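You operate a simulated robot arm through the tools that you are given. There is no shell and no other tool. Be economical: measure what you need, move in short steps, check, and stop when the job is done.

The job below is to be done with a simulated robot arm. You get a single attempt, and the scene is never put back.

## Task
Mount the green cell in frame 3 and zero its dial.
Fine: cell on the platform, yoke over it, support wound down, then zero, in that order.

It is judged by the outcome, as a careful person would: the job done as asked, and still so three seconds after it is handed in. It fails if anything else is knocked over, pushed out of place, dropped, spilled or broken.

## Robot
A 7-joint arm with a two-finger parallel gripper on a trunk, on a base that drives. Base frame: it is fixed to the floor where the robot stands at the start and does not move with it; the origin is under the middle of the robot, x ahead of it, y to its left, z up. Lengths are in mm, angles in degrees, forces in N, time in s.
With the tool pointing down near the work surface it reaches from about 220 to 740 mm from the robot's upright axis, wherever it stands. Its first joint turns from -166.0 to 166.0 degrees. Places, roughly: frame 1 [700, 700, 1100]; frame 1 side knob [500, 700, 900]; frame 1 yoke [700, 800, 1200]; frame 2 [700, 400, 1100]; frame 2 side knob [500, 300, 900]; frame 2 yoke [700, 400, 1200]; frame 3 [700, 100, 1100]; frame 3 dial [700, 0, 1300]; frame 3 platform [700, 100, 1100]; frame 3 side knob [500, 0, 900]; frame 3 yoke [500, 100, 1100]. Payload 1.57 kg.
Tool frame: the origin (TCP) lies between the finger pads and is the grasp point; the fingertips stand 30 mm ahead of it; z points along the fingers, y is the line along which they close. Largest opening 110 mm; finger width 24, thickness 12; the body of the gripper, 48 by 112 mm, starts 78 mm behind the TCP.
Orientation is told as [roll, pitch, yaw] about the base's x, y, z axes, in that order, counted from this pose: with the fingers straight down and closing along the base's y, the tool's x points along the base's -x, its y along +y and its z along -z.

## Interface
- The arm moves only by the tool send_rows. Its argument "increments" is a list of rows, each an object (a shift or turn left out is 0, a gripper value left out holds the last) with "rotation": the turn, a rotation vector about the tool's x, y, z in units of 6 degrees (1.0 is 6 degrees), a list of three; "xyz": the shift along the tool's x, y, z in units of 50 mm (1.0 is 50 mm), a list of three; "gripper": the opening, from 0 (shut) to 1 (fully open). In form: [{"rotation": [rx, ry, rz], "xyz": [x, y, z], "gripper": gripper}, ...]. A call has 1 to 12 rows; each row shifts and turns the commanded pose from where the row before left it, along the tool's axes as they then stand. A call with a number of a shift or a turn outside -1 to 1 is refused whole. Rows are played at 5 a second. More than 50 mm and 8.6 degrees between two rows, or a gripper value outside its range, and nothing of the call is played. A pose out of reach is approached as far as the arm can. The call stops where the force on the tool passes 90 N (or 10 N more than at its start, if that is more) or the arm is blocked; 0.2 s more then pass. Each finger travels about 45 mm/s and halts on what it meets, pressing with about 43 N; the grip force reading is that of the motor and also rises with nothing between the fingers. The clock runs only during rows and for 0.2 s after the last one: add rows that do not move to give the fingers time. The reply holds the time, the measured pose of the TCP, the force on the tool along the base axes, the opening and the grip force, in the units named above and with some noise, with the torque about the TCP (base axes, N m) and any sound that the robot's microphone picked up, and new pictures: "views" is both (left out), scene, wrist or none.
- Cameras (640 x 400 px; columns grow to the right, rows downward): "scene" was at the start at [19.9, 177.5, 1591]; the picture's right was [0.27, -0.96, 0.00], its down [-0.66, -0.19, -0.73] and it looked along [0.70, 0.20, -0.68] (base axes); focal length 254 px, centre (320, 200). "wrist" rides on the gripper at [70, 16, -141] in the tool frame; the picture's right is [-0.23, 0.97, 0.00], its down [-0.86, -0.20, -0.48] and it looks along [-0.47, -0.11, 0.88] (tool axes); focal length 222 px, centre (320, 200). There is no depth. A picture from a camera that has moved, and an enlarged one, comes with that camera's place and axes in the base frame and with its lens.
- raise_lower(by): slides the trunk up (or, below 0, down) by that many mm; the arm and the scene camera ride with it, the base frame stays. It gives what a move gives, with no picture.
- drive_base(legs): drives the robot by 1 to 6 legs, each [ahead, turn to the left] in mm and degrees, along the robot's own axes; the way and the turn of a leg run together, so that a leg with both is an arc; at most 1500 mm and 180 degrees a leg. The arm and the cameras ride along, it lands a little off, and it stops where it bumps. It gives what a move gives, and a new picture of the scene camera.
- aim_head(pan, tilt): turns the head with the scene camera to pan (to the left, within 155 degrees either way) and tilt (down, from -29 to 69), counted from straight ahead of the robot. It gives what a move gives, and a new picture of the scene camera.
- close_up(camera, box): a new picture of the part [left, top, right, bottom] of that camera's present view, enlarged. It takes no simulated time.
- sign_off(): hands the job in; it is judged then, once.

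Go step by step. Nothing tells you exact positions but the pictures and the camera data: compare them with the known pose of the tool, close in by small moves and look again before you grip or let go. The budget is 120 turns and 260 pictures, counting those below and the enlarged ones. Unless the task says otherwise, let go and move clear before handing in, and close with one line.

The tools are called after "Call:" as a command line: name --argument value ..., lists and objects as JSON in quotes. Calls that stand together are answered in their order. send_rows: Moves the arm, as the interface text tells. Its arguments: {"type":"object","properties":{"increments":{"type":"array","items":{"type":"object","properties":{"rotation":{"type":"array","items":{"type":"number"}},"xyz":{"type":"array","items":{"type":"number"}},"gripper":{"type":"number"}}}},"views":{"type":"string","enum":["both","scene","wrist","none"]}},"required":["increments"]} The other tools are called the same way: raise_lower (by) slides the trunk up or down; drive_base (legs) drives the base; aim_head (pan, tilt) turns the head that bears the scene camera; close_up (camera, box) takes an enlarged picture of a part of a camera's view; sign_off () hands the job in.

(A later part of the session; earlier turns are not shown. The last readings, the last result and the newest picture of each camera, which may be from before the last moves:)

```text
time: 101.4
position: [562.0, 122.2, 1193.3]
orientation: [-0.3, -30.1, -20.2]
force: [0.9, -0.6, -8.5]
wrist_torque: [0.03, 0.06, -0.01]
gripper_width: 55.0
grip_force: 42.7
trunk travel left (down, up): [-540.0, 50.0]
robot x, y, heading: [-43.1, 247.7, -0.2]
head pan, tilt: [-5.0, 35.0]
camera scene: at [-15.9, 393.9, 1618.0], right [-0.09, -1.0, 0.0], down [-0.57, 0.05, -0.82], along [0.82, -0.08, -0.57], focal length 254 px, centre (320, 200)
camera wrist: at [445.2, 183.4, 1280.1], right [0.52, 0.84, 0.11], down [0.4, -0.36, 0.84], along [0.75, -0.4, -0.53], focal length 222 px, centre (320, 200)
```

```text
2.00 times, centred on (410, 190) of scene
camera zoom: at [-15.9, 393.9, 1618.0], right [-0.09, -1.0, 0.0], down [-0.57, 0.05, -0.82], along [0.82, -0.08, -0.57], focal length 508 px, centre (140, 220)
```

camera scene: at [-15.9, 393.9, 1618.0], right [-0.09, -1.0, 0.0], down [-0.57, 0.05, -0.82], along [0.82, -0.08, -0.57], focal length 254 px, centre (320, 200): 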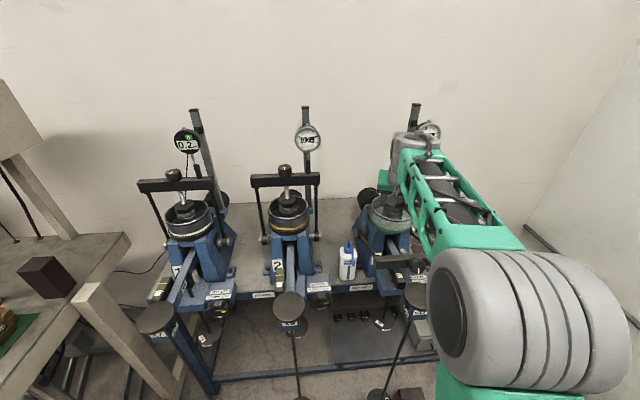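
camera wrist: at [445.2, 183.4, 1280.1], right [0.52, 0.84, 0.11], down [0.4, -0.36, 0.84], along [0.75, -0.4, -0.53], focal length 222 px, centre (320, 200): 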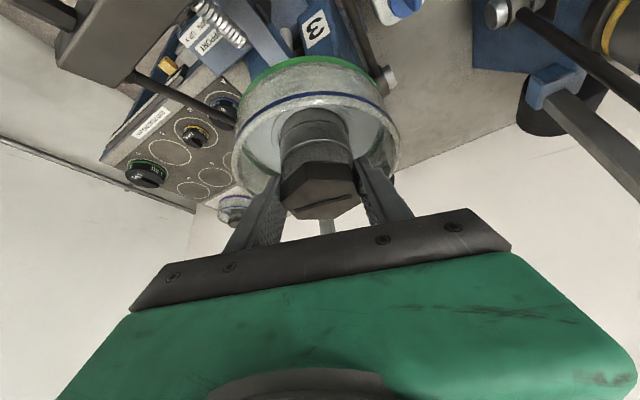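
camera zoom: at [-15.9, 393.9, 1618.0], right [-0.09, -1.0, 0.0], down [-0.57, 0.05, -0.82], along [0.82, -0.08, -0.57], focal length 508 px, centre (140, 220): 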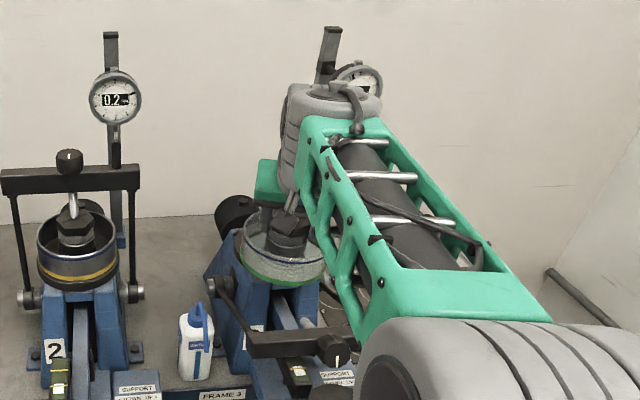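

Call:
send_rows --increments '[{"xyz": [-0.53, 0.057, 0.445]}, {"xyz": [-0.53, 0.057, 0.445]}, {"xyz": [-0.53, 0.057, 0.445]}, {}]'

Call:
close_up --camera "scene" --box '[340, 100, 480, 260]'

Call:
close_up --camera "wrist" --box '[170, 20, 470, 230]'

```text
time: 102.4
position: [660.9, 93.5, 1177.3]
orientation: [-0.3, -30.1, -20.2]
force: [0.2, 0.6, -9.0]
wrist_torque: [0.04, 0.08, 0.0]
gripper_width: 55.4
grip_force: 43.3
trunk travel left (down, up): [-540.0, 50.0]
robot x, y, heading: [-47.0, 245.9, -0.3]
head pan, tilt: [-5.0, 35.0]
camera scene: at [-15.7, 393.7, 1618.0], right [-0.09, -1.0, 0.0], down [-0.57, 0.05, -0.82], along [0.82, -0.08, -0.57], focal length 254 px, centre (320, 200)
camera wrist: at [544.0, 155.5, 1263.5], right [0.52, 0.84, 0.11], down [0.4, -0.36, 0.84], along [0.75, -0.4, -0.52], focal length 222 px, centre (320, 200)
```

scene: 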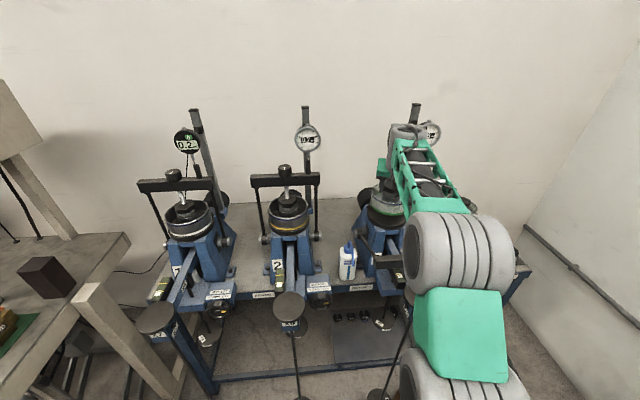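
wrist: 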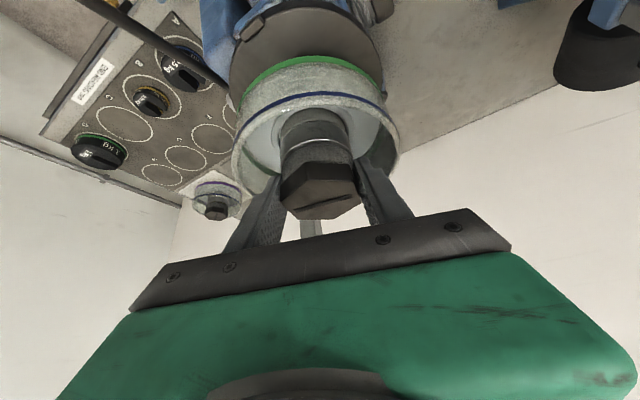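

```text
2.50 times, centred on (410, 180) of scene
camera zoom: at [-15.7, 393.7, 1618.0], right [-0.09, -1.0, 0.0], down [-0.57, 0.05, -0.82], along [0.82, -0.08, -0.57], focal length 636 px, centre (95, 250)
```

zoom: 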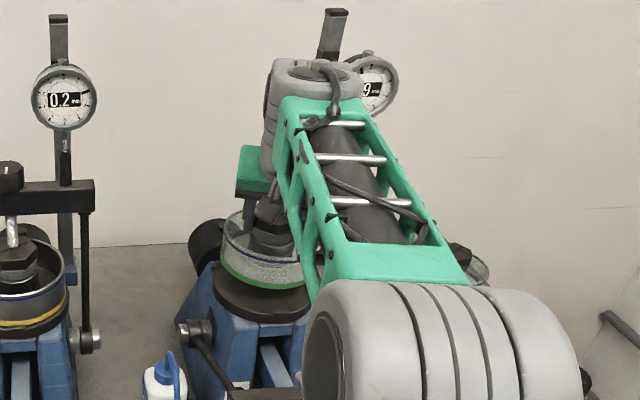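

```text
1.90 times, centred on (320, 125) of wrist
camera zoom: at [544.0, 155.5, 1263.5], right [0.52, 0.84, 0.11], down [0.4, -0.36, 0.84], along [0.75, -0.4, -0.52], focal length 423 px, centre (320, 343)
```

zoom: 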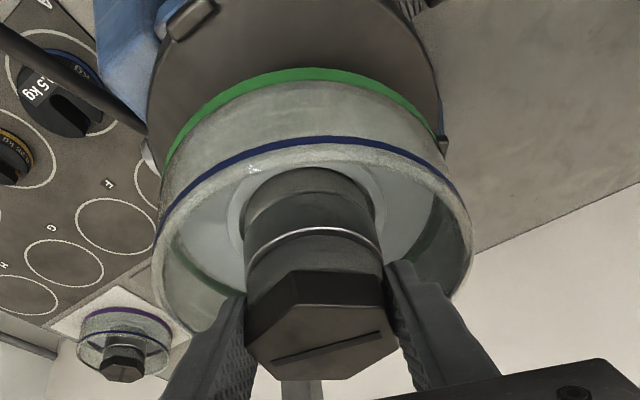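

Alignment over the platform checks out in both views. Lowering gently.

Call:
send_rows --increments '[{"xyz": [0.15, 0, 0.26]}, {"xyz": [0.15, 0, 0.26]}, {"xyz": [0.05, 0, 0.087]}, {}]' --views "none"

Call:
close_up --camera "scene" --box '[340, 100, 480, 260]'

Call:
close_up --camera "wrist" --box '[170, 20, 470, 230]'

```text
time: 103.4
position: [659.4, 94.8, 1150.6]
orientation: [-0.2, -31.0, -20.3]
force: [-3.4, 1.8, 33.9]
wrist_torque: [-1.03, -0.39, -0.21]
gripper_width: 55.3
grip_force: 42.5
trunk travel left (down, up): [-540.0, 50.0]
robot x, y, heading: [-44.3, 244.7, -0.5]
head pan, tilt: [-5.0, 35.0]
```

```text
2.50 times, centred on (410, 180) of scene
camera zoom: at [-20.3, 395.3, 1618.4], right [-0.09, -1.0, 0.0], down [-0.57, 0.05, -0.82], along [0.82, -0.08, -0.57], focal length 636 px, centre (95, 250)
```

zoom: 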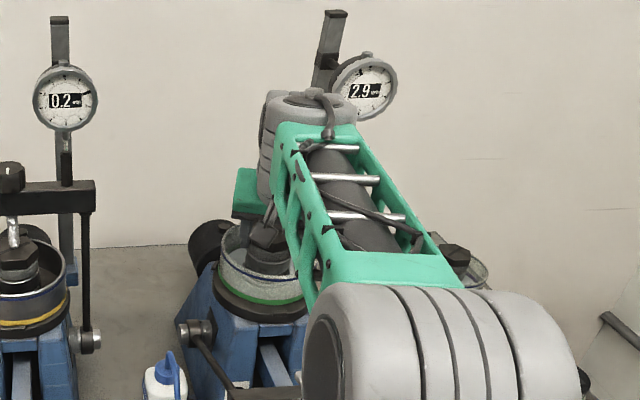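

```text
1.90 times, centred on (320, 125) of wrist
camera zoom: at [541.1, 156.8, 1235.0], right [0.52, 0.84, 0.11], down [0.39, -0.35, 0.85], along [0.76, -0.4, -0.51], focal length 423 px, centre (320, 343)
```

zoom: 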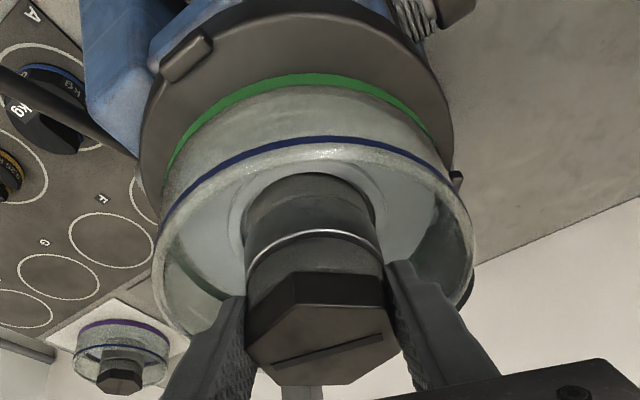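

Contact came a little higher than expected. Easing up 2 mm and looking more closely at the seating against the rim tabs.

Call:
send_rows --increments '[{"xyz": [-0.025, 0, -0.043]}, {}]' --views "none"

Call:
close_up --camera "scene" --box '[370, 180, 430, 240]'

Call:
close_up --camera "wrist" --box '[220, 10, 420, 140]'

```text
time: 104.0
position: [659.2, 94.7, 1149.7]
orientation: [-0.2, -30.8, -20.4]
force: [1.2, 0.8, 31.7]
wrist_torque: [-1.42, -0.49, -0.2]
gripper_width: 55.4
grip_force: 42.9
trunk travel left (down, up): [-540.0, 50.0]
robot x, y, heading: [-46.7, 241.5, -0.2]
head pan, tilt: [-5.0, 35.0]
```

```text
6.67 times, centred on (400, 210) of scene
camera zoom: at [-19.5, 395.1, 1618.0], right [-0.09, -1.0, 0.0], down [-0.57, 0.05, -0.82], along [0.82, -0.08, -0.57], focal length 1695 px, centre (-213, 133)
```

zoom: 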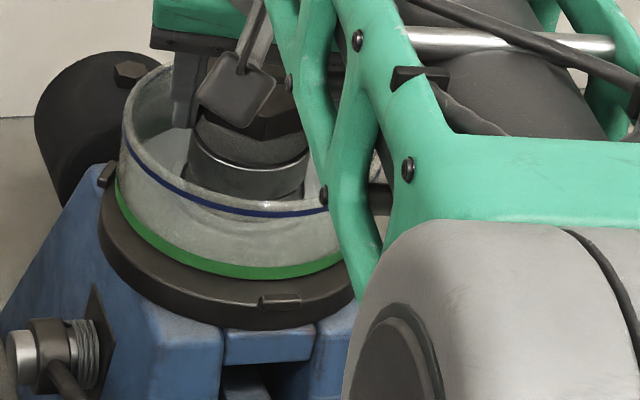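

```text
3.08 times, centred on (320, 75) of wrist
camera zoom: at [541.5, 156.9, 1235.3], right [0.52, 0.85, 0.11], down [0.39, -0.36, 0.85], along [0.76, -0.4, -0.52], focal length 684 px, centre (320, 585)
```

zoom: 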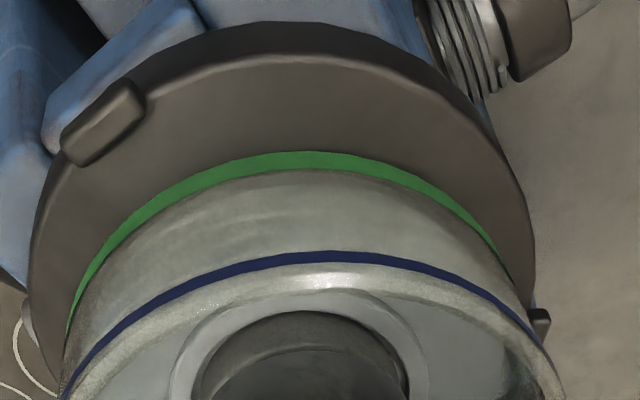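

The cell is riding on the rear tabs: its ring is about 10 mm too far toward +x, -y relative to the platform center (663, 95). Lifting and shifting.

Call:
send_rows --increments '[{"xyz": [-0.12, 0, -0.208]}, {"xyz": [-0.03, 0, -0.05]}, {"xyz": [0.197, 0.043, -0.117]}, {}]' --views "none"

Call:
close_up --camera "wrist" --box '[200, 0, 440, 150]'

Call:
close_up --camera "scene" --box '[370, 180, 430, 240]'

```text
time: 105.0
position: [650.7, 99.6, 1156.0]
orientation: [-0.4, -30.0, -20.3]
force: [0.4, -0.1, -9.0]
wrist_torque: [0.04, 0.08, -0.01]
gripper_width: 55.7
grip_force: 42.6
trunk travel left (down, up): [-540.0, 50.0]
robot x, y, heading: [-42.8, 249.5, -0.3]
head pan, tilt: [-5.0, 35.0]
```

```text
2.67 times, centred on (320, 75) of wrist
camera zoom: at [534.0, 161.6, 1244.1], right [0.52, 0.84, 0.11], down [0.4, -0.36, 0.84], along [0.75, -0.4, -0.53], focal length 592 px, centre (320, 533)
```

zoom: 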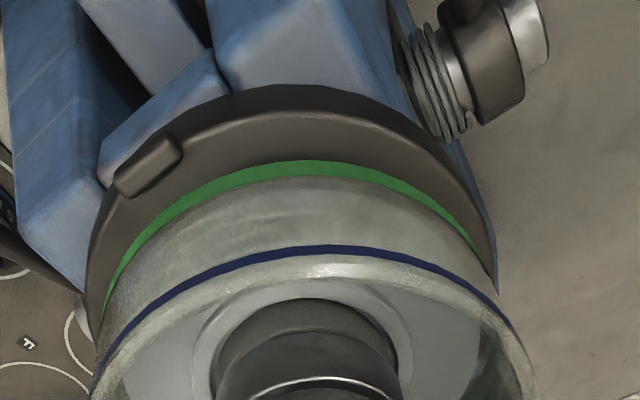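

```text
6.67 times, centred on (400, 210) of scene
camera zoom: at [-15.4, 393.7, 1617.9], right [-0.09, -1.0, 0.0], down [-0.57, 0.05, -0.82], along [0.82, -0.08, -0.57], focal length 1695 px, centre (-213, 133)
```

zoom: 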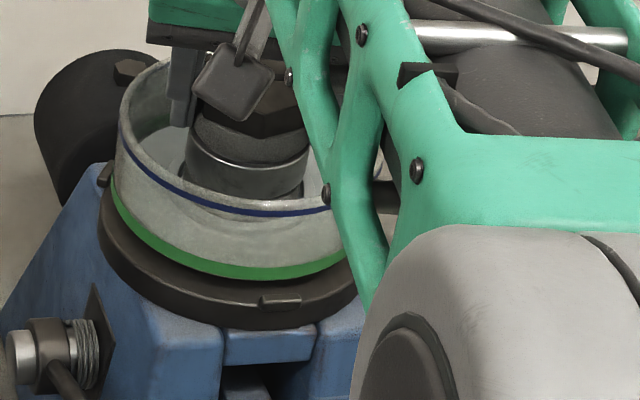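

Call:
send_rows --increments '[{"xyz": [0.03, 0, 0.052]}, {"xyz": [0.03, 0, 0.052]}, {}]' --views "none"

```text
time: 105.8
position: [651.1, 99.1, 1152.9]
orientation: [-0.4, -30.1, -20.2]
force: [-1.1, 0.1, -9.0]
wrist_torque: [0.02, 0.07, 0.03]
gripper_width: 55.2
grip_force: 43.1
trunk travel left (down, up): [-540.0, 50.0]
robot x, y, heading: [-46.9, 241.6, -0.6]
head pan, tilt: [-5.0, 35.0]
```

Call:
send_rows --increments '[{"xyz": [0.03, 0, 0.052]}, {}, {}]' --views "none"

```text
time: 106.6
position: [651.5, 100.2, 1150.2]
orientation: [-0.2, -30.1, -20.3]
force: [0.5, 0.0, -10.0]
wrist_torque: [0.01, 0.07, -0.02]
gripper_width: 55.3
grip_force: 43.2
trunk travel left (down, up): [-540.0, 50.0]
robot x, y, heading: [-43.3, 247.2, -0.3]
head pan, tilt: [-5.0, 35.0]
```

Call:
send_rows --increments '[{"xyz": [0.02, 0, 0.035]}, {}, {}]' --views "none"

Call:
close_up --camera "wrist" --box '[200, 0, 440, 150]'

Call:
close_up --camera "scene" --box '[370, 180, 430, 240]'

```text
time: 107.4
position: [650.9, 100.1, 1150.2]
orientation: [-0.4, -30.4, -20.4]
force: [0.5, 0.2, -0.9]
wrist_torque: [0.15, 0.47, -0.01]
gripper_width: 55.4
grip_force: 42.9
trunk travel left (down, up): [-540.0, 50.0]
robot x, y, heading: [-45.3, 250.5, -0.2]
head pan, tilt: [-5.0, 35.0]
```

```text
2.67 times, centred on (320, 75) of wrist
camera zoom: at [533.8, 161.6, 1236.1], right [0.52, 0.84, 0.11], down [0.4, -0.36, 0.85], along [0.75, -0.4, -0.52], focal length 592 px, centre (320, 533)
```

zoom: 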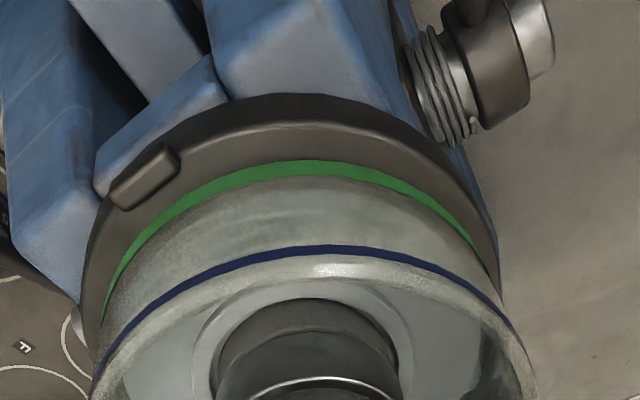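

```text
6.67 times, centred on (400, 210) of scene
camera zoom: at [-16.3, 393.8, 1618.1], right [-0.09, -1.0, 0.0], down [-0.57, 0.05, -0.82], along [0.82, -0.08, -0.57], focal length 1695 px, centre (-213, 133)
```

zoom: 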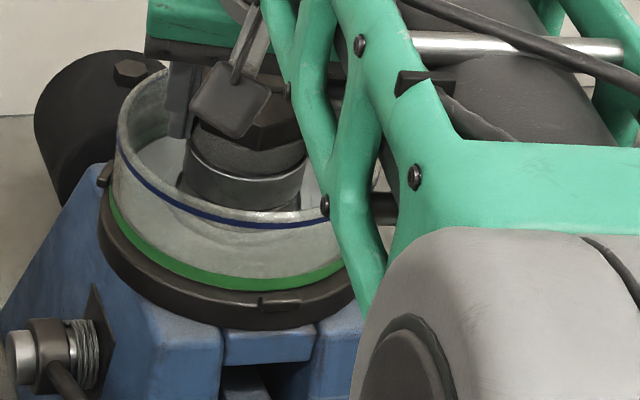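

Call:
close_up --camera "scene" --box '[260, 170, 320, 230]'

Call:
close_up --camera "scene" --box '[375, 195, 415, 230]'

```text
6.67 times, centred on (290, 200) of scene
camera zoom: at [-16.3, 393.8, 1618.1], right [-0.09, -1.0, 0.0], down [-0.57, 0.05, -0.82], along [0.82, -0.08, -0.57], focal length 1695 px, centre (520, 200)
```

zoom: 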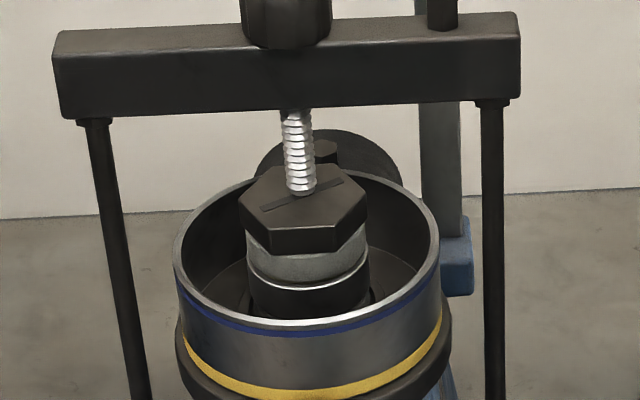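

```text
11.43 times, centred on (395, 212) of scene
camera zoom: at [-16.3, 393.8, 1618.1], right [-0.09, -1.0, 0.0], down [-0.57, 0.05, -0.82], along [0.82, -0.08, -0.57], focal length 2905 px, centre (-537, 57)
```

zoom: 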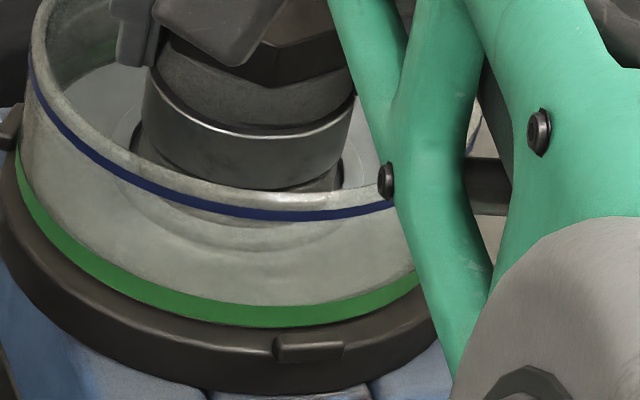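

Call:
close_up --camera "scene" --box '[270, 195, 310, 230]'

```text
11.43 times, centred on (290, 212) of scene
camera zoom: at [-16.3, 393.8, 1618.1], right [-0.09, -1.0, 0.0], down [-0.57, 0.05, -0.82], along [0.82, -0.08, -0.57], focal length 2905 px, centre (663, 57)
```

zoom: 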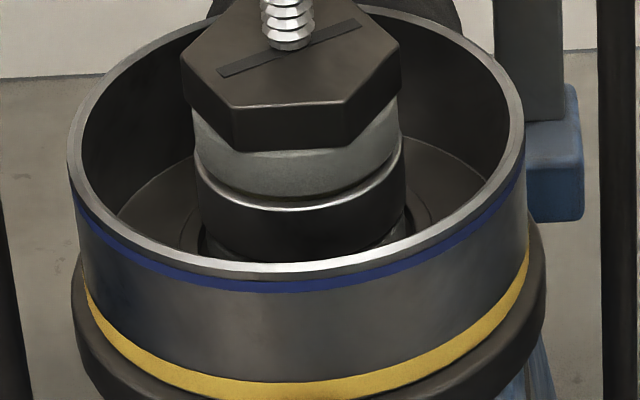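

Call:
close_up --camera "scene" --box '[270, 205, 310, 240]'

Call:
close_up --camera "scene" --box '[365, 205, 405, 240]'

```text
11.43 times, centred on (290, 222) of scene
camera zoom: at [-16.3, 393.8, 1618.1], right [-0.09, -1.0, 0.0], down [-0.57, 0.05, -0.82], along [0.82, -0.08, -0.57], focal length 2905 px, centre (663, -57)
```

zoom: 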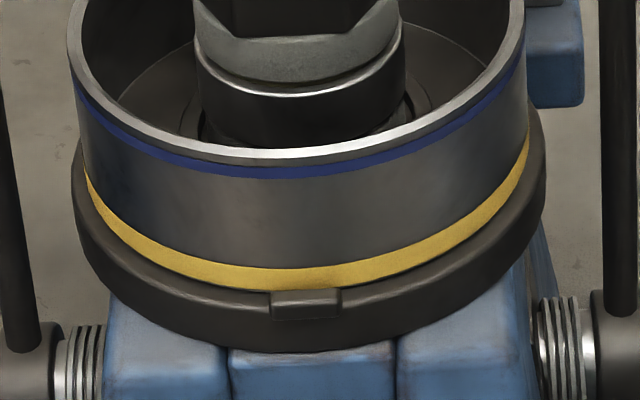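

```text
11.43 times, centred on (385, 222) of scene
camera zoom: at [-16.3, 393.8, 1618.1], right [-0.09, -1.0, 0.0], down [-0.57, 0.05, -0.82], along [0.82, -0.08, -0.57], focal length 2905 px, centre (-423, -57)
```

zoom: 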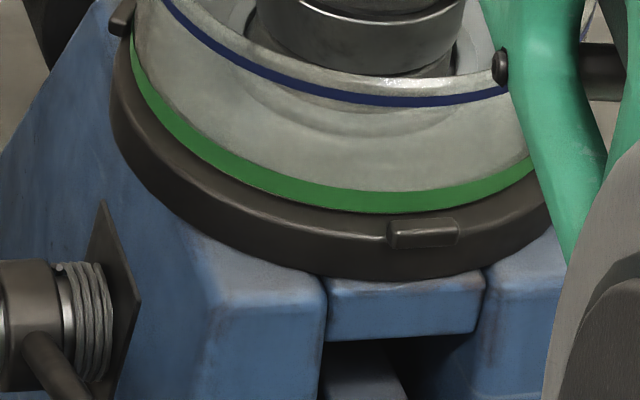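

Compared with frame 2's seated cell, mine is still about 3 mm too far back. Lift slightly, shift, and lower again.

Call:
send_rows --increments '[{"xyz": [-0.02, 0, -0.035]}, {"xyz": [0.063, -0.006, -0.036]}, {}, {"xyz": [0.02, 0, 0.035]}, {"xyz": [0.01, 0, 0.017]}, {}]' --views "none"

Call:
close_up --camera "scene" --box '[365, 205, 405, 240]'

```text
time: 108.8
position: [647.5, 101.1, 1150.7]
orientation: [-0.3, -30.5, -20.3]
force: [-2.8, 1.8, 8.1]
wrist_torque: [0.38, 1.08, 0.0]
gripper_width: 55.3
grip_force: 43.0
trunk travel left (down, up): [-540.0, 50.0]
robot x, y, heading: [-42.5, 244.2, -0.1]
head pan, tilt: [-5.0, 35.0]
```

```text
11.43 times, centred on (385, 222) of scene
camera zoom: at [-17.6, 394.2, 1618.2], right [-0.09, -1.0, 0.0], down [-0.57, 0.05, -0.82], along [0.82, -0.08, -0.57], focal length 2905 px, centre (-423, -57)
```

zoom: 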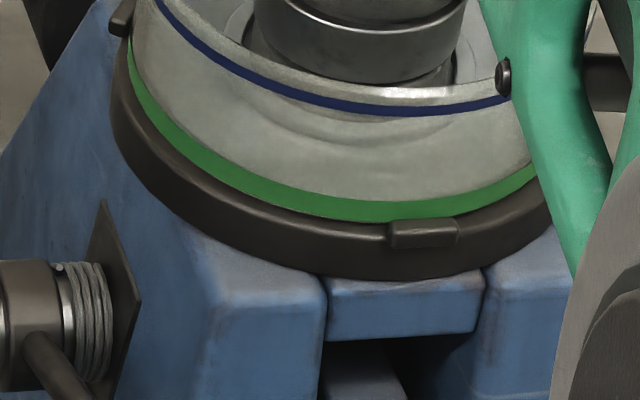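

Now it matches the reference seating. Releasing.

Call:
send_rows --increments '[{"xyz": [-0.005, 0, -0.01]}, {"gripper": 0.6}, {"gripper": 0.66}, {"gripper": 0.7}, {}]' --views "none"

Call:
close_up --camera "scene" --box '[365, 180, 425, 240]'

Call:
close_up --camera "wrist" --box '[170, 0, 470, 230]'

```text
time: 110.0
position: [647.4, 101.4, 1148.1]
orientation: [-0.3, -30.2, -20.3]
force: [-0.8, 0.1, -0.5]
wrist_torque: [-0.02, -0.01, 0.04]
gripper_width: 77.0
grip_force: 0.0
trunk travel left (down, up): [-540.0, 50.0]
robot x, y, heading: [-44.6, 244.1, -0.6]
head pan, tilt: [-5.0, 35.0]
```

```text
6.67 times, centred on (395, 210) of scene
camera zoom: at [-16.5, 394.0, 1618.0], right [-0.09, -1.0, 0.0], down [-0.57, 0.05, -0.82], along [0.82, -0.08, -0.57], focal length 1695 px, centre (-180, 133)
```

zoom: 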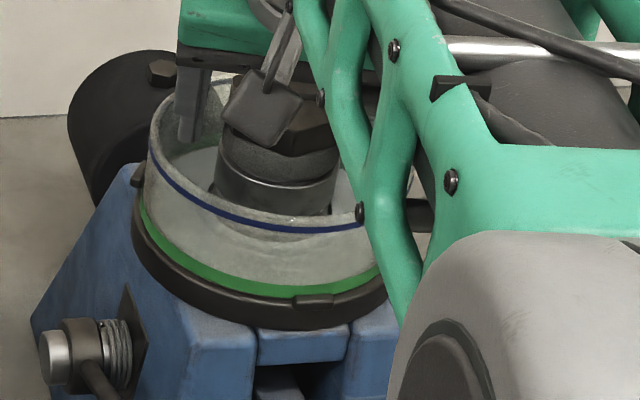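

```text
1.74 times, centred on (320, 115) of wrist
camera zoom: at [530.0, 163.2, 1234.5], right [0.52, 0.84, 0.11], down [0.4, -0.36, 0.84], along [0.75, -0.4, -0.52], focal length 386 px, centre (320, 348)
```

zoom: 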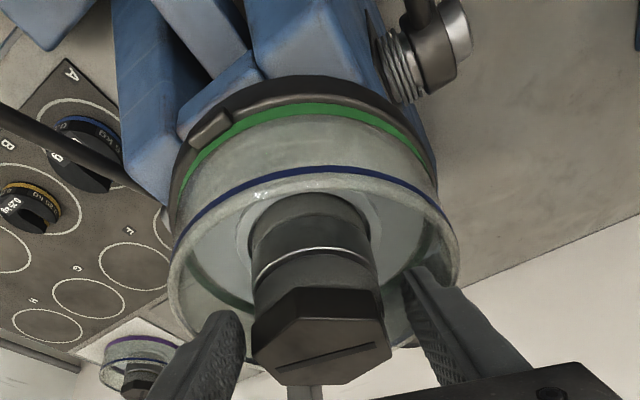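

Seated within the tabs. Retracting along the tool axis.

Call:
send_rows --increments '[{"xyz": [0, 0, -0.5]}, {"xyz": [0, 0, -0.8]}, {"xyz": [0, 0, -0.8]}, {"xyz": [0.8, -0.1, -0.4]}, {"xyz": [0.8, -0.1, -0.4]}, {"xyz": [0.8, -0.1, -0.4]}, {}]'

Call:
close_up --camera "scene" --box '[320, 90, 500, 290]'

```text
time: 111.6
position: [465.8, 152.6, 1230.6]
orientation: [-0.3, -30.2, -20.3]
force: [0.1, -0.2, -0.4]
wrist_torque: [0.05, 0.0, -0.03]
gripper_width: 77.2
grip_force: 0.1
trunk travel left (down, up): [-540.0, 50.0]
robot x, y, heading: [-45.4, 248.4, -0.3]
head pan, tilt: [-5.0, 35.0]
camera scene: at [-16.6, 394.0, 1618.0], right [-0.09, -1.0, 0.0], down [-0.57, 0.05, -0.82], along [0.82, -0.08, -0.57], focal length 254 px, centre (320, 200)
camera wrist: at [349.5, 214.5, 1316.4], right [0.52, 0.84, 0.11], down [0.4, -0.36, 0.84], along [0.75, -0.4, -0.52], focal length 222 px, centre (320, 200)
```

scene: 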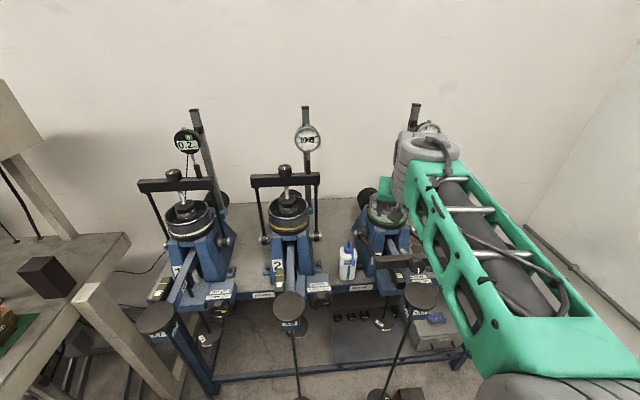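
wrist: 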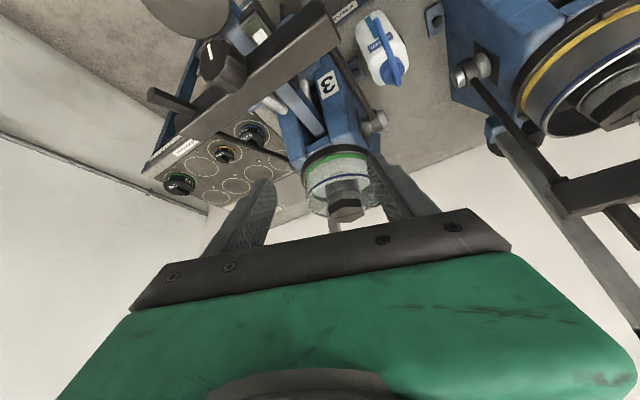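

```text
2.00 times, centred on (410, 190) of scene
camera zoom: at [-16.6, 394.0, 1618.0], right [-0.09, -1.0, 0.0], down [-0.57, 0.05, -0.82], along [0.82, -0.08, -0.57], focal length 508 px, centre (140, 220)
```

zoom: 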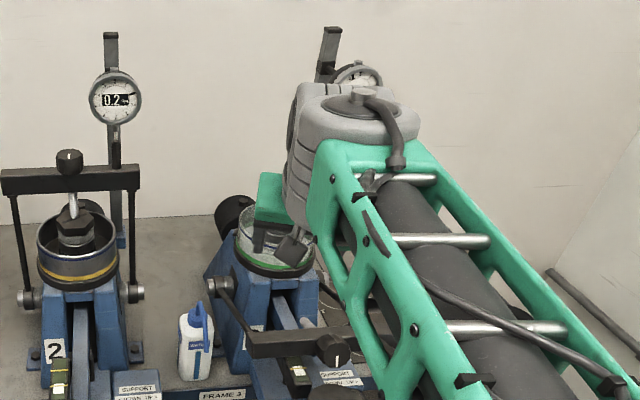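

The cell sits well. Next the yoke: folded, its bar is at about (438, 95, 1074) on a pivot at (661, ·, 984), radius ~241. I'll pull back, then turn the tool so the fingers open in the vertical plane, leaned 45°, to cage the bar left of its knob and swing it up.

Call:
send_rows --increments '[{"xyz": [0.84, -0.31, -0.1]}, {"xyz": [0.84, -0.31, -0.1]}, {"xyz": [0.84, -0.31, -0.1]}, {"rotation": [-0.417, 0, -0.72]}, {"rotation": [-0.417, 0, -0.72]}, {"rotation": [-0.417, 0, -0.72]}, {"rotation": [-0.417, 0, -0.72]}, {"rotation": [0, -0.85, 0]}, {"rotation": [0, -0.85, 0]}, {"rotation": [0, -0.8, 0]}, {}]'

Call:
close_up --camera "scene" --box '[330, 180, 450, 310]'

```text
time: 113.6
position: [353.3, 211.9, 1159.8]
orientation: [2.3, -36.7, 8.8]
force: [0.4, -0.1, -0.4]
wrist_torque: [0.01, 0.02, 0.04]
gripper_width: 77.0
grip_force: 0.0
trunk travel left (down, up): [-540.0, 50.0]
robot x, y, heading: [-47.5, 244.6, 0.1]
head pan, tilt: [-5.0, 35.0]
stopped in row 9: the arm was blocked; the commanded pose is now the measured one
camera scene: at [-16.4, 393.8, 1618.0], right [-0.09, -1.0, 0.0], down [-0.57, 0.05, -0.82], along [0.82, -0.08, -0.57], focal length 254 px, centre (320, 200)
camera wrist: at [212.9, 201.1, 1232.0], right [0.01, 0.99, 0.17], down [0.44, -0.15, 0.89], along [0.9, 0.07, -0.43], focal length 222 px, centre (320, 200)
```

scene: 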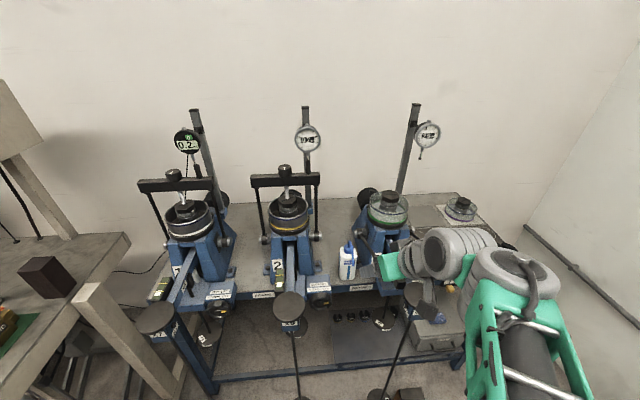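
wrist: 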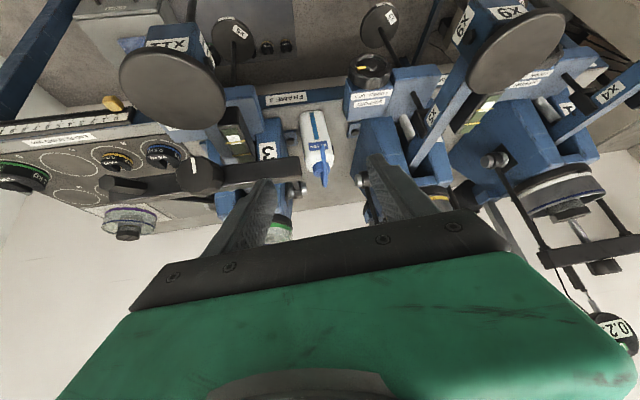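

```text
3.08 times, centred on (390, 245) of scene
camera zoom: at [-16.4, 393.8, 1618.0], right [-0.09, -1.0, 0.0], down [-0.57, 0.05, -0.82], along [0.82, -0.08, -0.57], focal length 782 px, centre (105, 62)
```

zoom: 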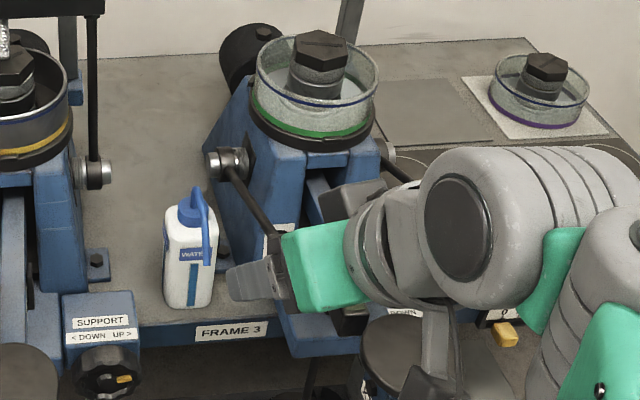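

The wrist got too close to the robot's own body. Backing the base 120 mm to give room.

Call:
drive_base --legs '[[-120, 0]]'

Call:
send_rows --increments '[{"xyz": [-0.5, -0.4, -0.4]}, {"rotation": [0, 0, 0.5]}, {"rotation": [0, -0.5, 0.5]}, {"rotation": [0, -0.5, 0.2]}, {}]'

```text
time: 114.9
position: [234.4, 211.9, 1159.8]
orientation: [2.3, -36.7, 8.8]
force: [0.0, -0.3, -0.4]
wrist_torque: [0.0, 0.01, 0.0]
gripper_width: 77.1
grip_force: 0.0
trunk travel left (down, up): [-540.0, 50.0]
robot x, y, heading: [-162.2, 248.7, -0.6]
head pan, tilt: [-5.0, 35.0]
camera scene: at [-136.0, 394.7, 1618.0], right [-0.09, -1.0, 0.0], down [-0.57, 0.05, -0.82], along [0.82, -0.08, -0.57], focal length 254 px, centre (320, 200)
```

scene: 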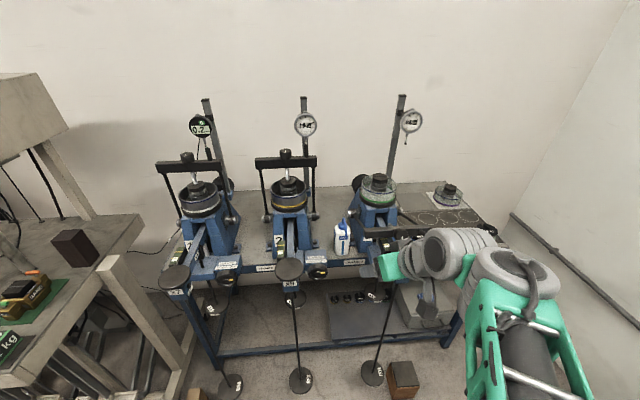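

```text
time: 116.0
position: [250.2, 243.8, 1178.4]
orientation: [9.7, -40.6, 6.2]
force: [-0.3, 0.9, 0.1]
wrist_torque: [0.01, -0.01, -0.04]
gripper_width: 77.1
grip_force: 0.0
trunk travel left (down, up): [-540.0, 50.0]
robot x, y, heading: [-163.1, 248.3, -0.2]
head pan, tilt: [-5.0, 35.0]
stopped in row 5: the arm was blocked; the commanded pose is now the measured one
camera scene: at [-135.2, 394.5, 1618.0], right [-0.09, -1.0, 0.0], down [-0.57, 0.05, -0.82], along [0.82, -0.08, -0.57], focal length 254 px, centre (320, 200)
camera wrist: at [106.6, 220.9, 1242.1], right [-0.04, 0.96, 0.27], down [0.39, -0.24, 0.89], along [0.92, 0.14, -0.37], focal length 222 px, centre (320, 200)
```

scene: 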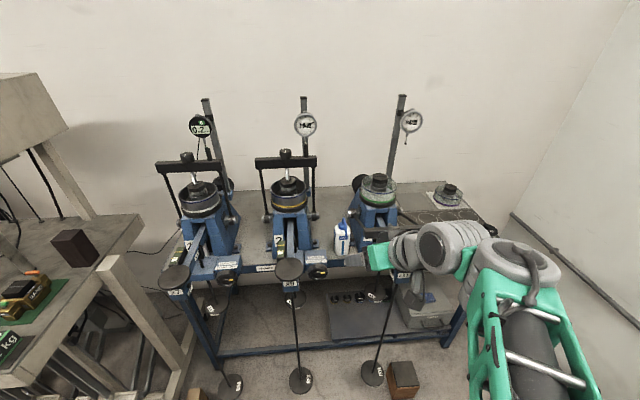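
wrist: 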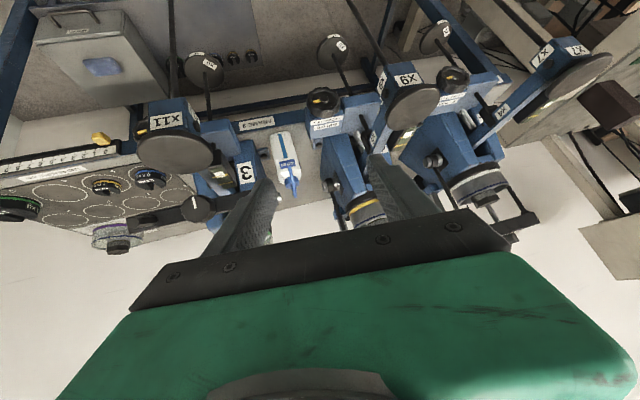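

Call:
send_rows --increments '[{"xyz": [-0.65, -0.36, 0.25]}, {"xyz": [-0.65, -0.36, 0.25]}, {"xyz": [-0.65, -0.36, 0.25]}, {}]' --views "none"

```text
time: 117.0
position: [358.7, 208.1, 1209.7]
orientation: [9.6, -40.6, 6.1]
force: [0.4, 0.6, -0.4]
wrist_torque: [0.03, -0.02, 0.0]
gripper_width: 77.2
grip_force: 0.0
trunk travel left (down, up): [-540.0, 50.0]
robot x, y, heading: [-167.4, 247.6, -0.4]
head pan, tilt: [-5.0, 35.0]
```

Call:
send_rows --increments '[{"rotation": [0.757, -0.243, 0.233]}, {"rotation": [0.757, -0.243, 0.233]}, {"rotation": [0.757, -0.243, 0.233]}, {"rotation": [0, 0, 1]}, {"rotation": [0, 0, 1]}, {"rotation": [0, 0, 1]}, {"rotation": [0, 0, 1]}, {"rotation": [0, 0, 1]}, {"rotation": [0, 0, 1]}, {"rotation": [0, 0, 1]}, {}]'

```text
time: 119.4
position: [358.8, 208.4, 1209.2]
orientation: [33.5, -31.2, -51.8]
force: [0.8, -0.6, 1.0]
wrist_torque: [0.03, 0.02, -0.04]
gripper_width: 76.9
grip_force: 0.0
trunk travel left (down, up): [-540.0, 50.0]
robot x, y, heading: [-164.6, 246.7, -0.5]
head pan, tilt: [-5.0, 35.0]
camera scene: at [-135.2, 394.6, 1618.0], right [-0.09, -1.0, 0.0], down [-0.57, 0.05, -0.82], along [0.82, -0.08, -0.57], focal length 254 px, centre (320, 200)
camera wrist: at [230.1, 266.4, 1280.4], right [0.58, 0.57, 0.58], down [0.02, -0.72, 0.69], along [0.81, -0.39, -0.44], focal length 222 px, centre (320, 200)
```

scene: 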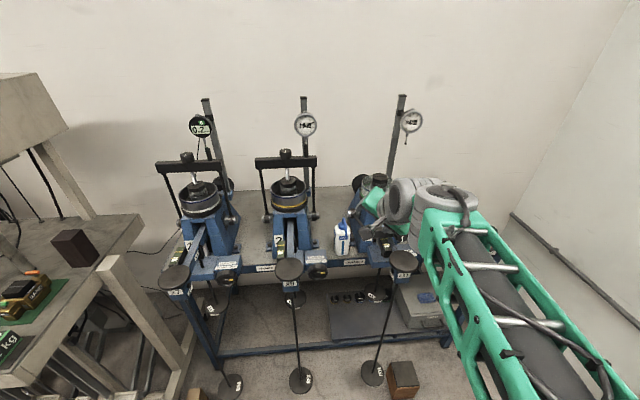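
wrist: 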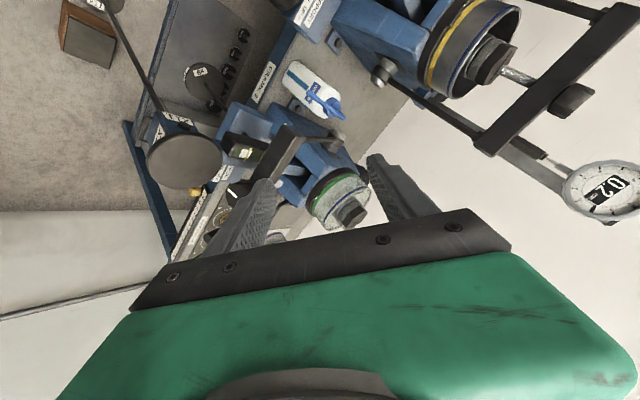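

Call:
send_rows --increments '[{"rotation": [0, 0, 1], "gripper": 0.85}, {"rotation": [0, 0, 1]}, {"rotation": [0, 0, 1]}, {"rotation": [0, 0, 1]}, {"rotation": [0, 0, 1]}, {"rotation": [0, 0, 1]}, {"rotation": [0, 0, 1]}, {"rotation": [0, 0, 1]}, {}]'

Call:
close_up --camera "scene" --box '[320, 160, 440, 280]'

```text
time: 121.4
position: [360.2, 207.4, 1208.6]
orientation: [44.7, 0.2, -89.8]
force: [0.7, 0.3, 0.0]
wrist_torque: [-0.02, -0.04, 0.01]
gripper_width: 93.5
grip_force: 0.0
trunk travel left (down, up): [-540.0, 50.0]
robot x, y, heading: [-159.2, 251.0, -0.5]
head pan, tilt: [-5.0, 35.0]
camera scene: at [-135.2, 394.6, 1618.0], right [-0.09, -1.0, 0.0], down [-0.57, 0.05, -0.82], along [0.82, -0.08, -0.57], focal length 254 px, centre (320, 200)
camera wrist: at [271.1, 277.1, 1320.6], right [0.69, -0.23, 0.68], down [-0.48, -0.86, 0.2], along [0.54, -0.46, -0.7], focal length 222 px, centre (320, 200)
```

scene: 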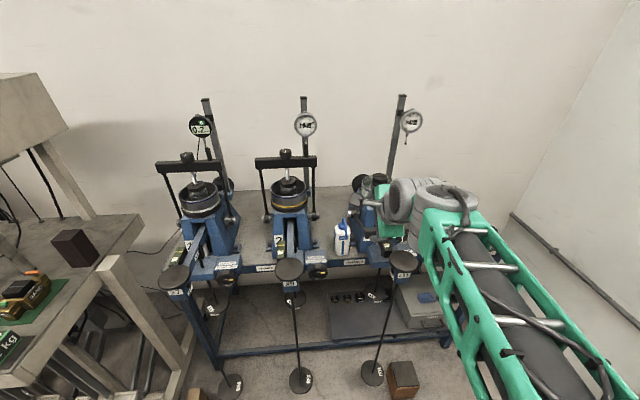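
wrist: 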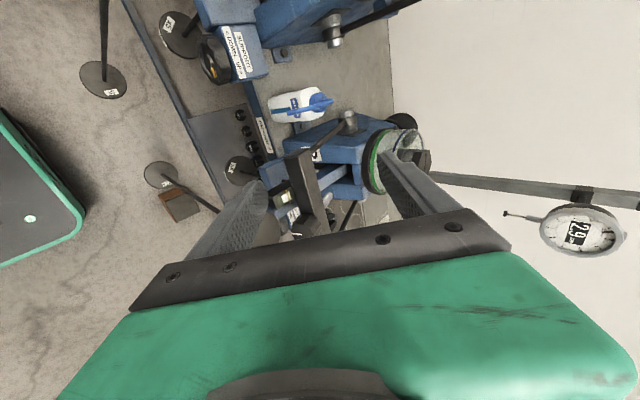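

```text
3.33 times, centred on (380, 220) of scene
camera zoom: at [-135.2, 394.6, 1618.0], right [-0.09, -1.0, 0.0], down [-0.57, 0.05, -0.82], along [0.82, -0.08, -0.57], focal length 847 px, centre (120, 133)
```

zoom: 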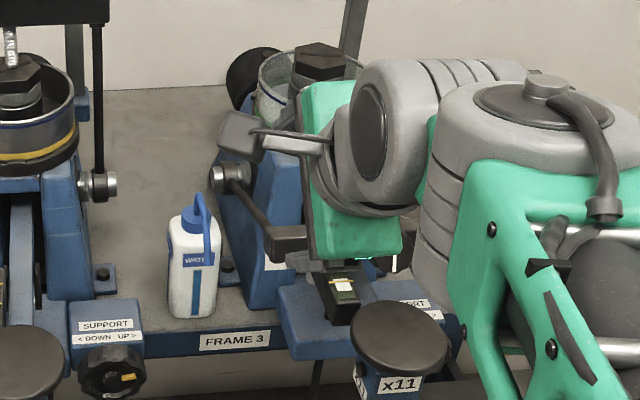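

Call:
close_up --camera "wrist" --box '[210, 90, 450, 250]'

```text
2.50 times, centred on (330, 170) of wrist
camera zoom: at [271.1, 277.1, 1320.6], right [0.69, -0.23, 0.68], down [-0.48, -0.86, 0.2], along [0.54, -0.46, -0.7], focal length 555 px, centre (295, 275)
```

zoom: 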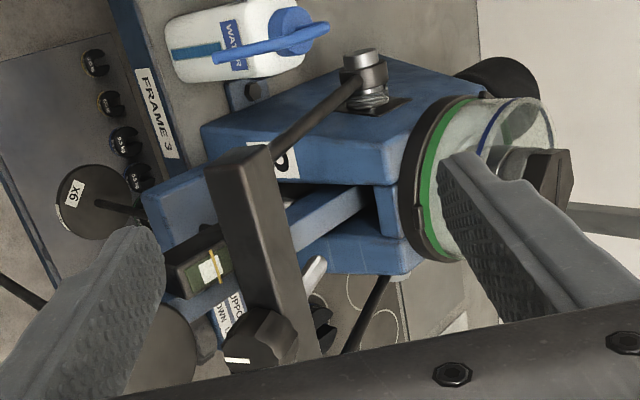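

Orientation is right: fingers open in the x–z plane at 45°. Lining up on the bar at y≈150.

Call:
send_rows --increments '[{"xyz": [-0.57, -0.39, 0.32]}, {"xyz": [-0.57, -0.39, 0.32]}, {}]'

Call:
close_up --camera "wrist" --box '[190, 70, 450, 250]'

Call:
close_up --camera "scene" --box '[320, 160, 440, 280]'

```text
time: 122.2
position: [352.7, 150.7, 1157.4]
orientation: [44.6, 0.2, -89.9]
force: [0.5, -0.3, -0.1]
wrist_torque: [0.04, -0.05, -0.02]
gripper_width: 93.6
grip_force: 0.1
trunk travel left (down, up): [-540.0, 50.0]
robot x, y, heading: [-162.9, 250.2, -0.4]
head pan, tilt: [-5.0, 35.0]
camera scene: at [-135.2, 394.6, 1618.0], right [-0.09, -1.0, 0.0], down [-0.57, 0.05, -0.82], along [0.82, -0.08, -0.57], focal length 254 px, centre (320, 200)
camera wrist: at [265.3, 220.2, 1269.0], right [0.69, -0.23, 0.68], down [-0.48, -0.86, 0.2], along [0.54, -0.46, -0.7], focal length 222 px, centre (320, 200)
```

scene: 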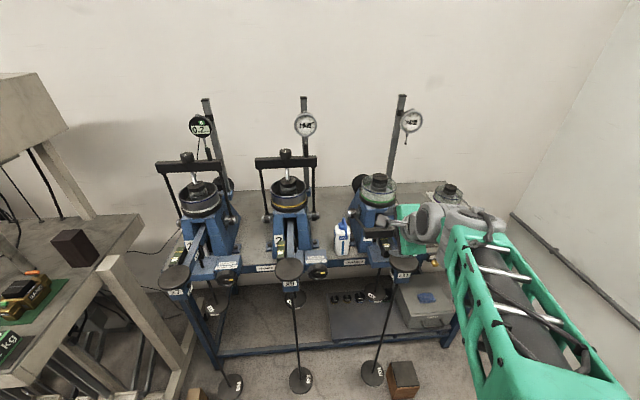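
wrist: 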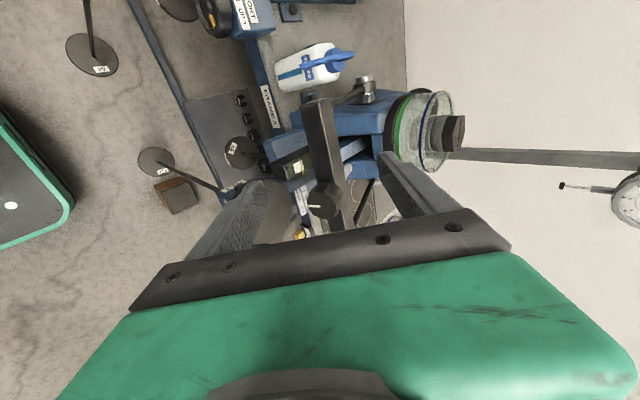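

```text
2.22 times, centred on (320, 160) of wrist
camera zoom: at [265.3, 220.2, 1269.0], right [0.69, -0.23, 0.68], down [-0.48, -0.86, 0.2], along [0.54, -0.46, -0.7], focal length 494 px, centre (320, 289)
```

zoom: 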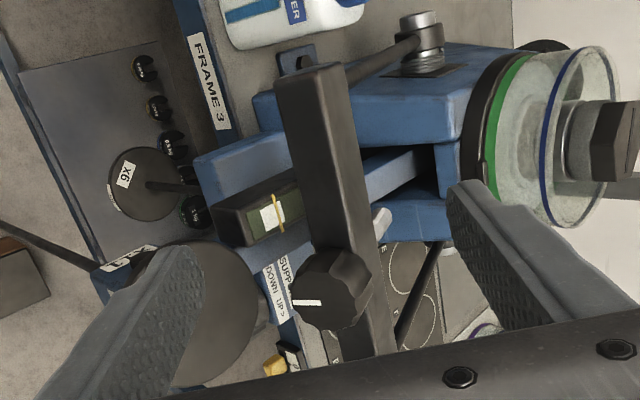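

```text
3.33 times, centred on (380, 220) of scene
camera zoom: at [-135.2, 394.6, 1618.0], right [-0.09, -1.0, 0.0], down [-0.57, 0.05, -0.82], along [0.82, -0.08, -0.57], focal length 847 px, centre (120, 133)
```

zoom: 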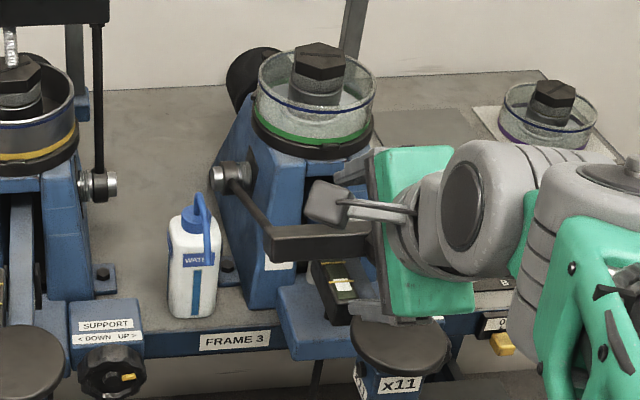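

Call:
send_rows --increments '[{"xyz": [0, 0, 0.7]}, {"xyz": [0, 0, 0.7]}, {"xyz": [0, 0, 0.5]}, {}]'

Call:
close_up --camera "wrist" --box '[190, 70, 450, 250]'

Call:
close_up --camera "scene" --box '[320, 160, 440, 280]'

```text
time: 123.2
position: [420.4, 151.2, 1089.5]
orientation: [44.6, 0.3, -89.9]
force: [-0.2, 0.5, 0.0]
wrist_torque: [-0.02, 0.02, -0.02]
gripper_width: 93.8
grip_force: 0.0
trunk travel left (down, up): [-540.0, 50.0]
robot x, y, heading: [-165.6, 244.8, -0.5]
head pan, tilt: [-5.0, 35.0]
camera scene: at [-135.1, 394.6, 1618.0], right [-0.09, -1.0, 0.0], down [-0.57, 0.05, -0.82], along [0.82, -0.08, -0.57], focal length 254 px, centre (320, 200)
camera wrist: at [332.7, 221.1, 1201.6], right [0.69, -0.23, 0.68], down [-0.48, -0.86, 0.2], along [0.54, -0.46, -0.7], focal length 222 px, centre (320, 200)
```

scene: 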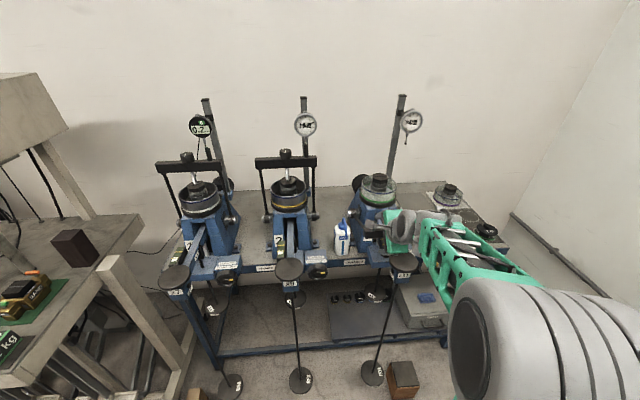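
wrist: 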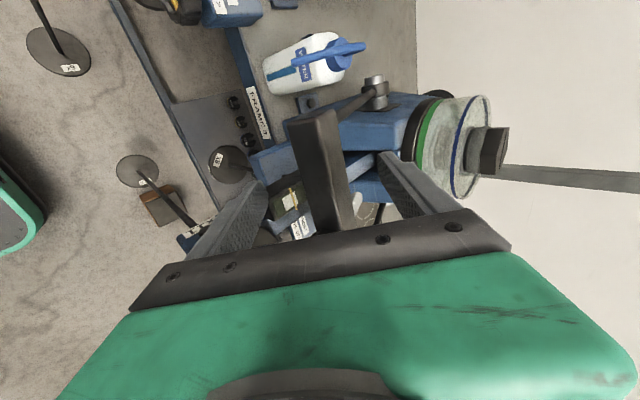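

```text
2.22 times, centred on (320, 160) of wrist
camera zoom: at [332.7, 221.1, 1201.6], right [0.69, -0.23, 0.68], down [-0.48, -0.86, 0.2], along [0.54, -0.46, -0.7], focal length 494 px, centre (320, 289)
```

zoom: 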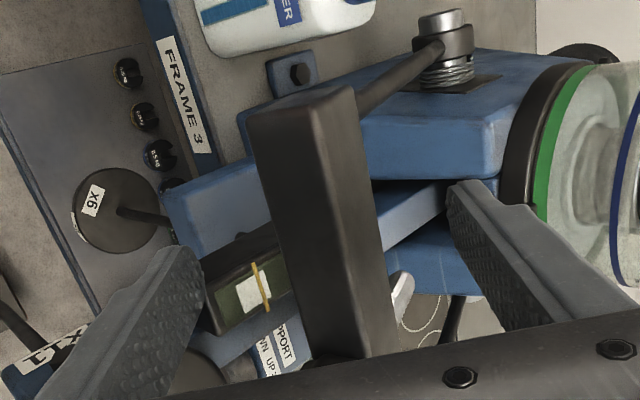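

```text
3.33 times, centred on (380, 220) of scene
camera zoom: at [-135.1, 394.6, 1618.0], right [-0.09, -1.0, 0.0], down [-0.57, 0.05, -0.82], along [0.82, -0.08, -0.57], focal length 847 px, centre (120, 133)
```

zoom: 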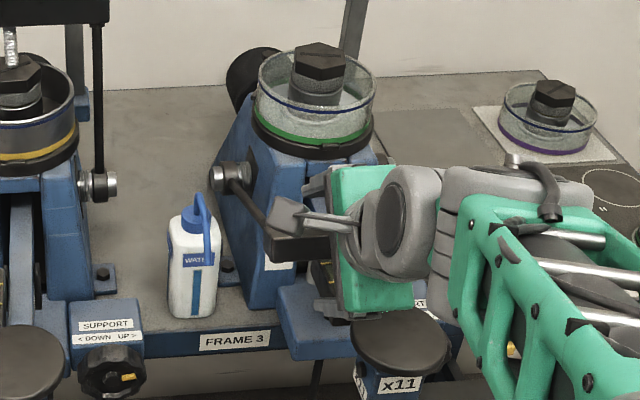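

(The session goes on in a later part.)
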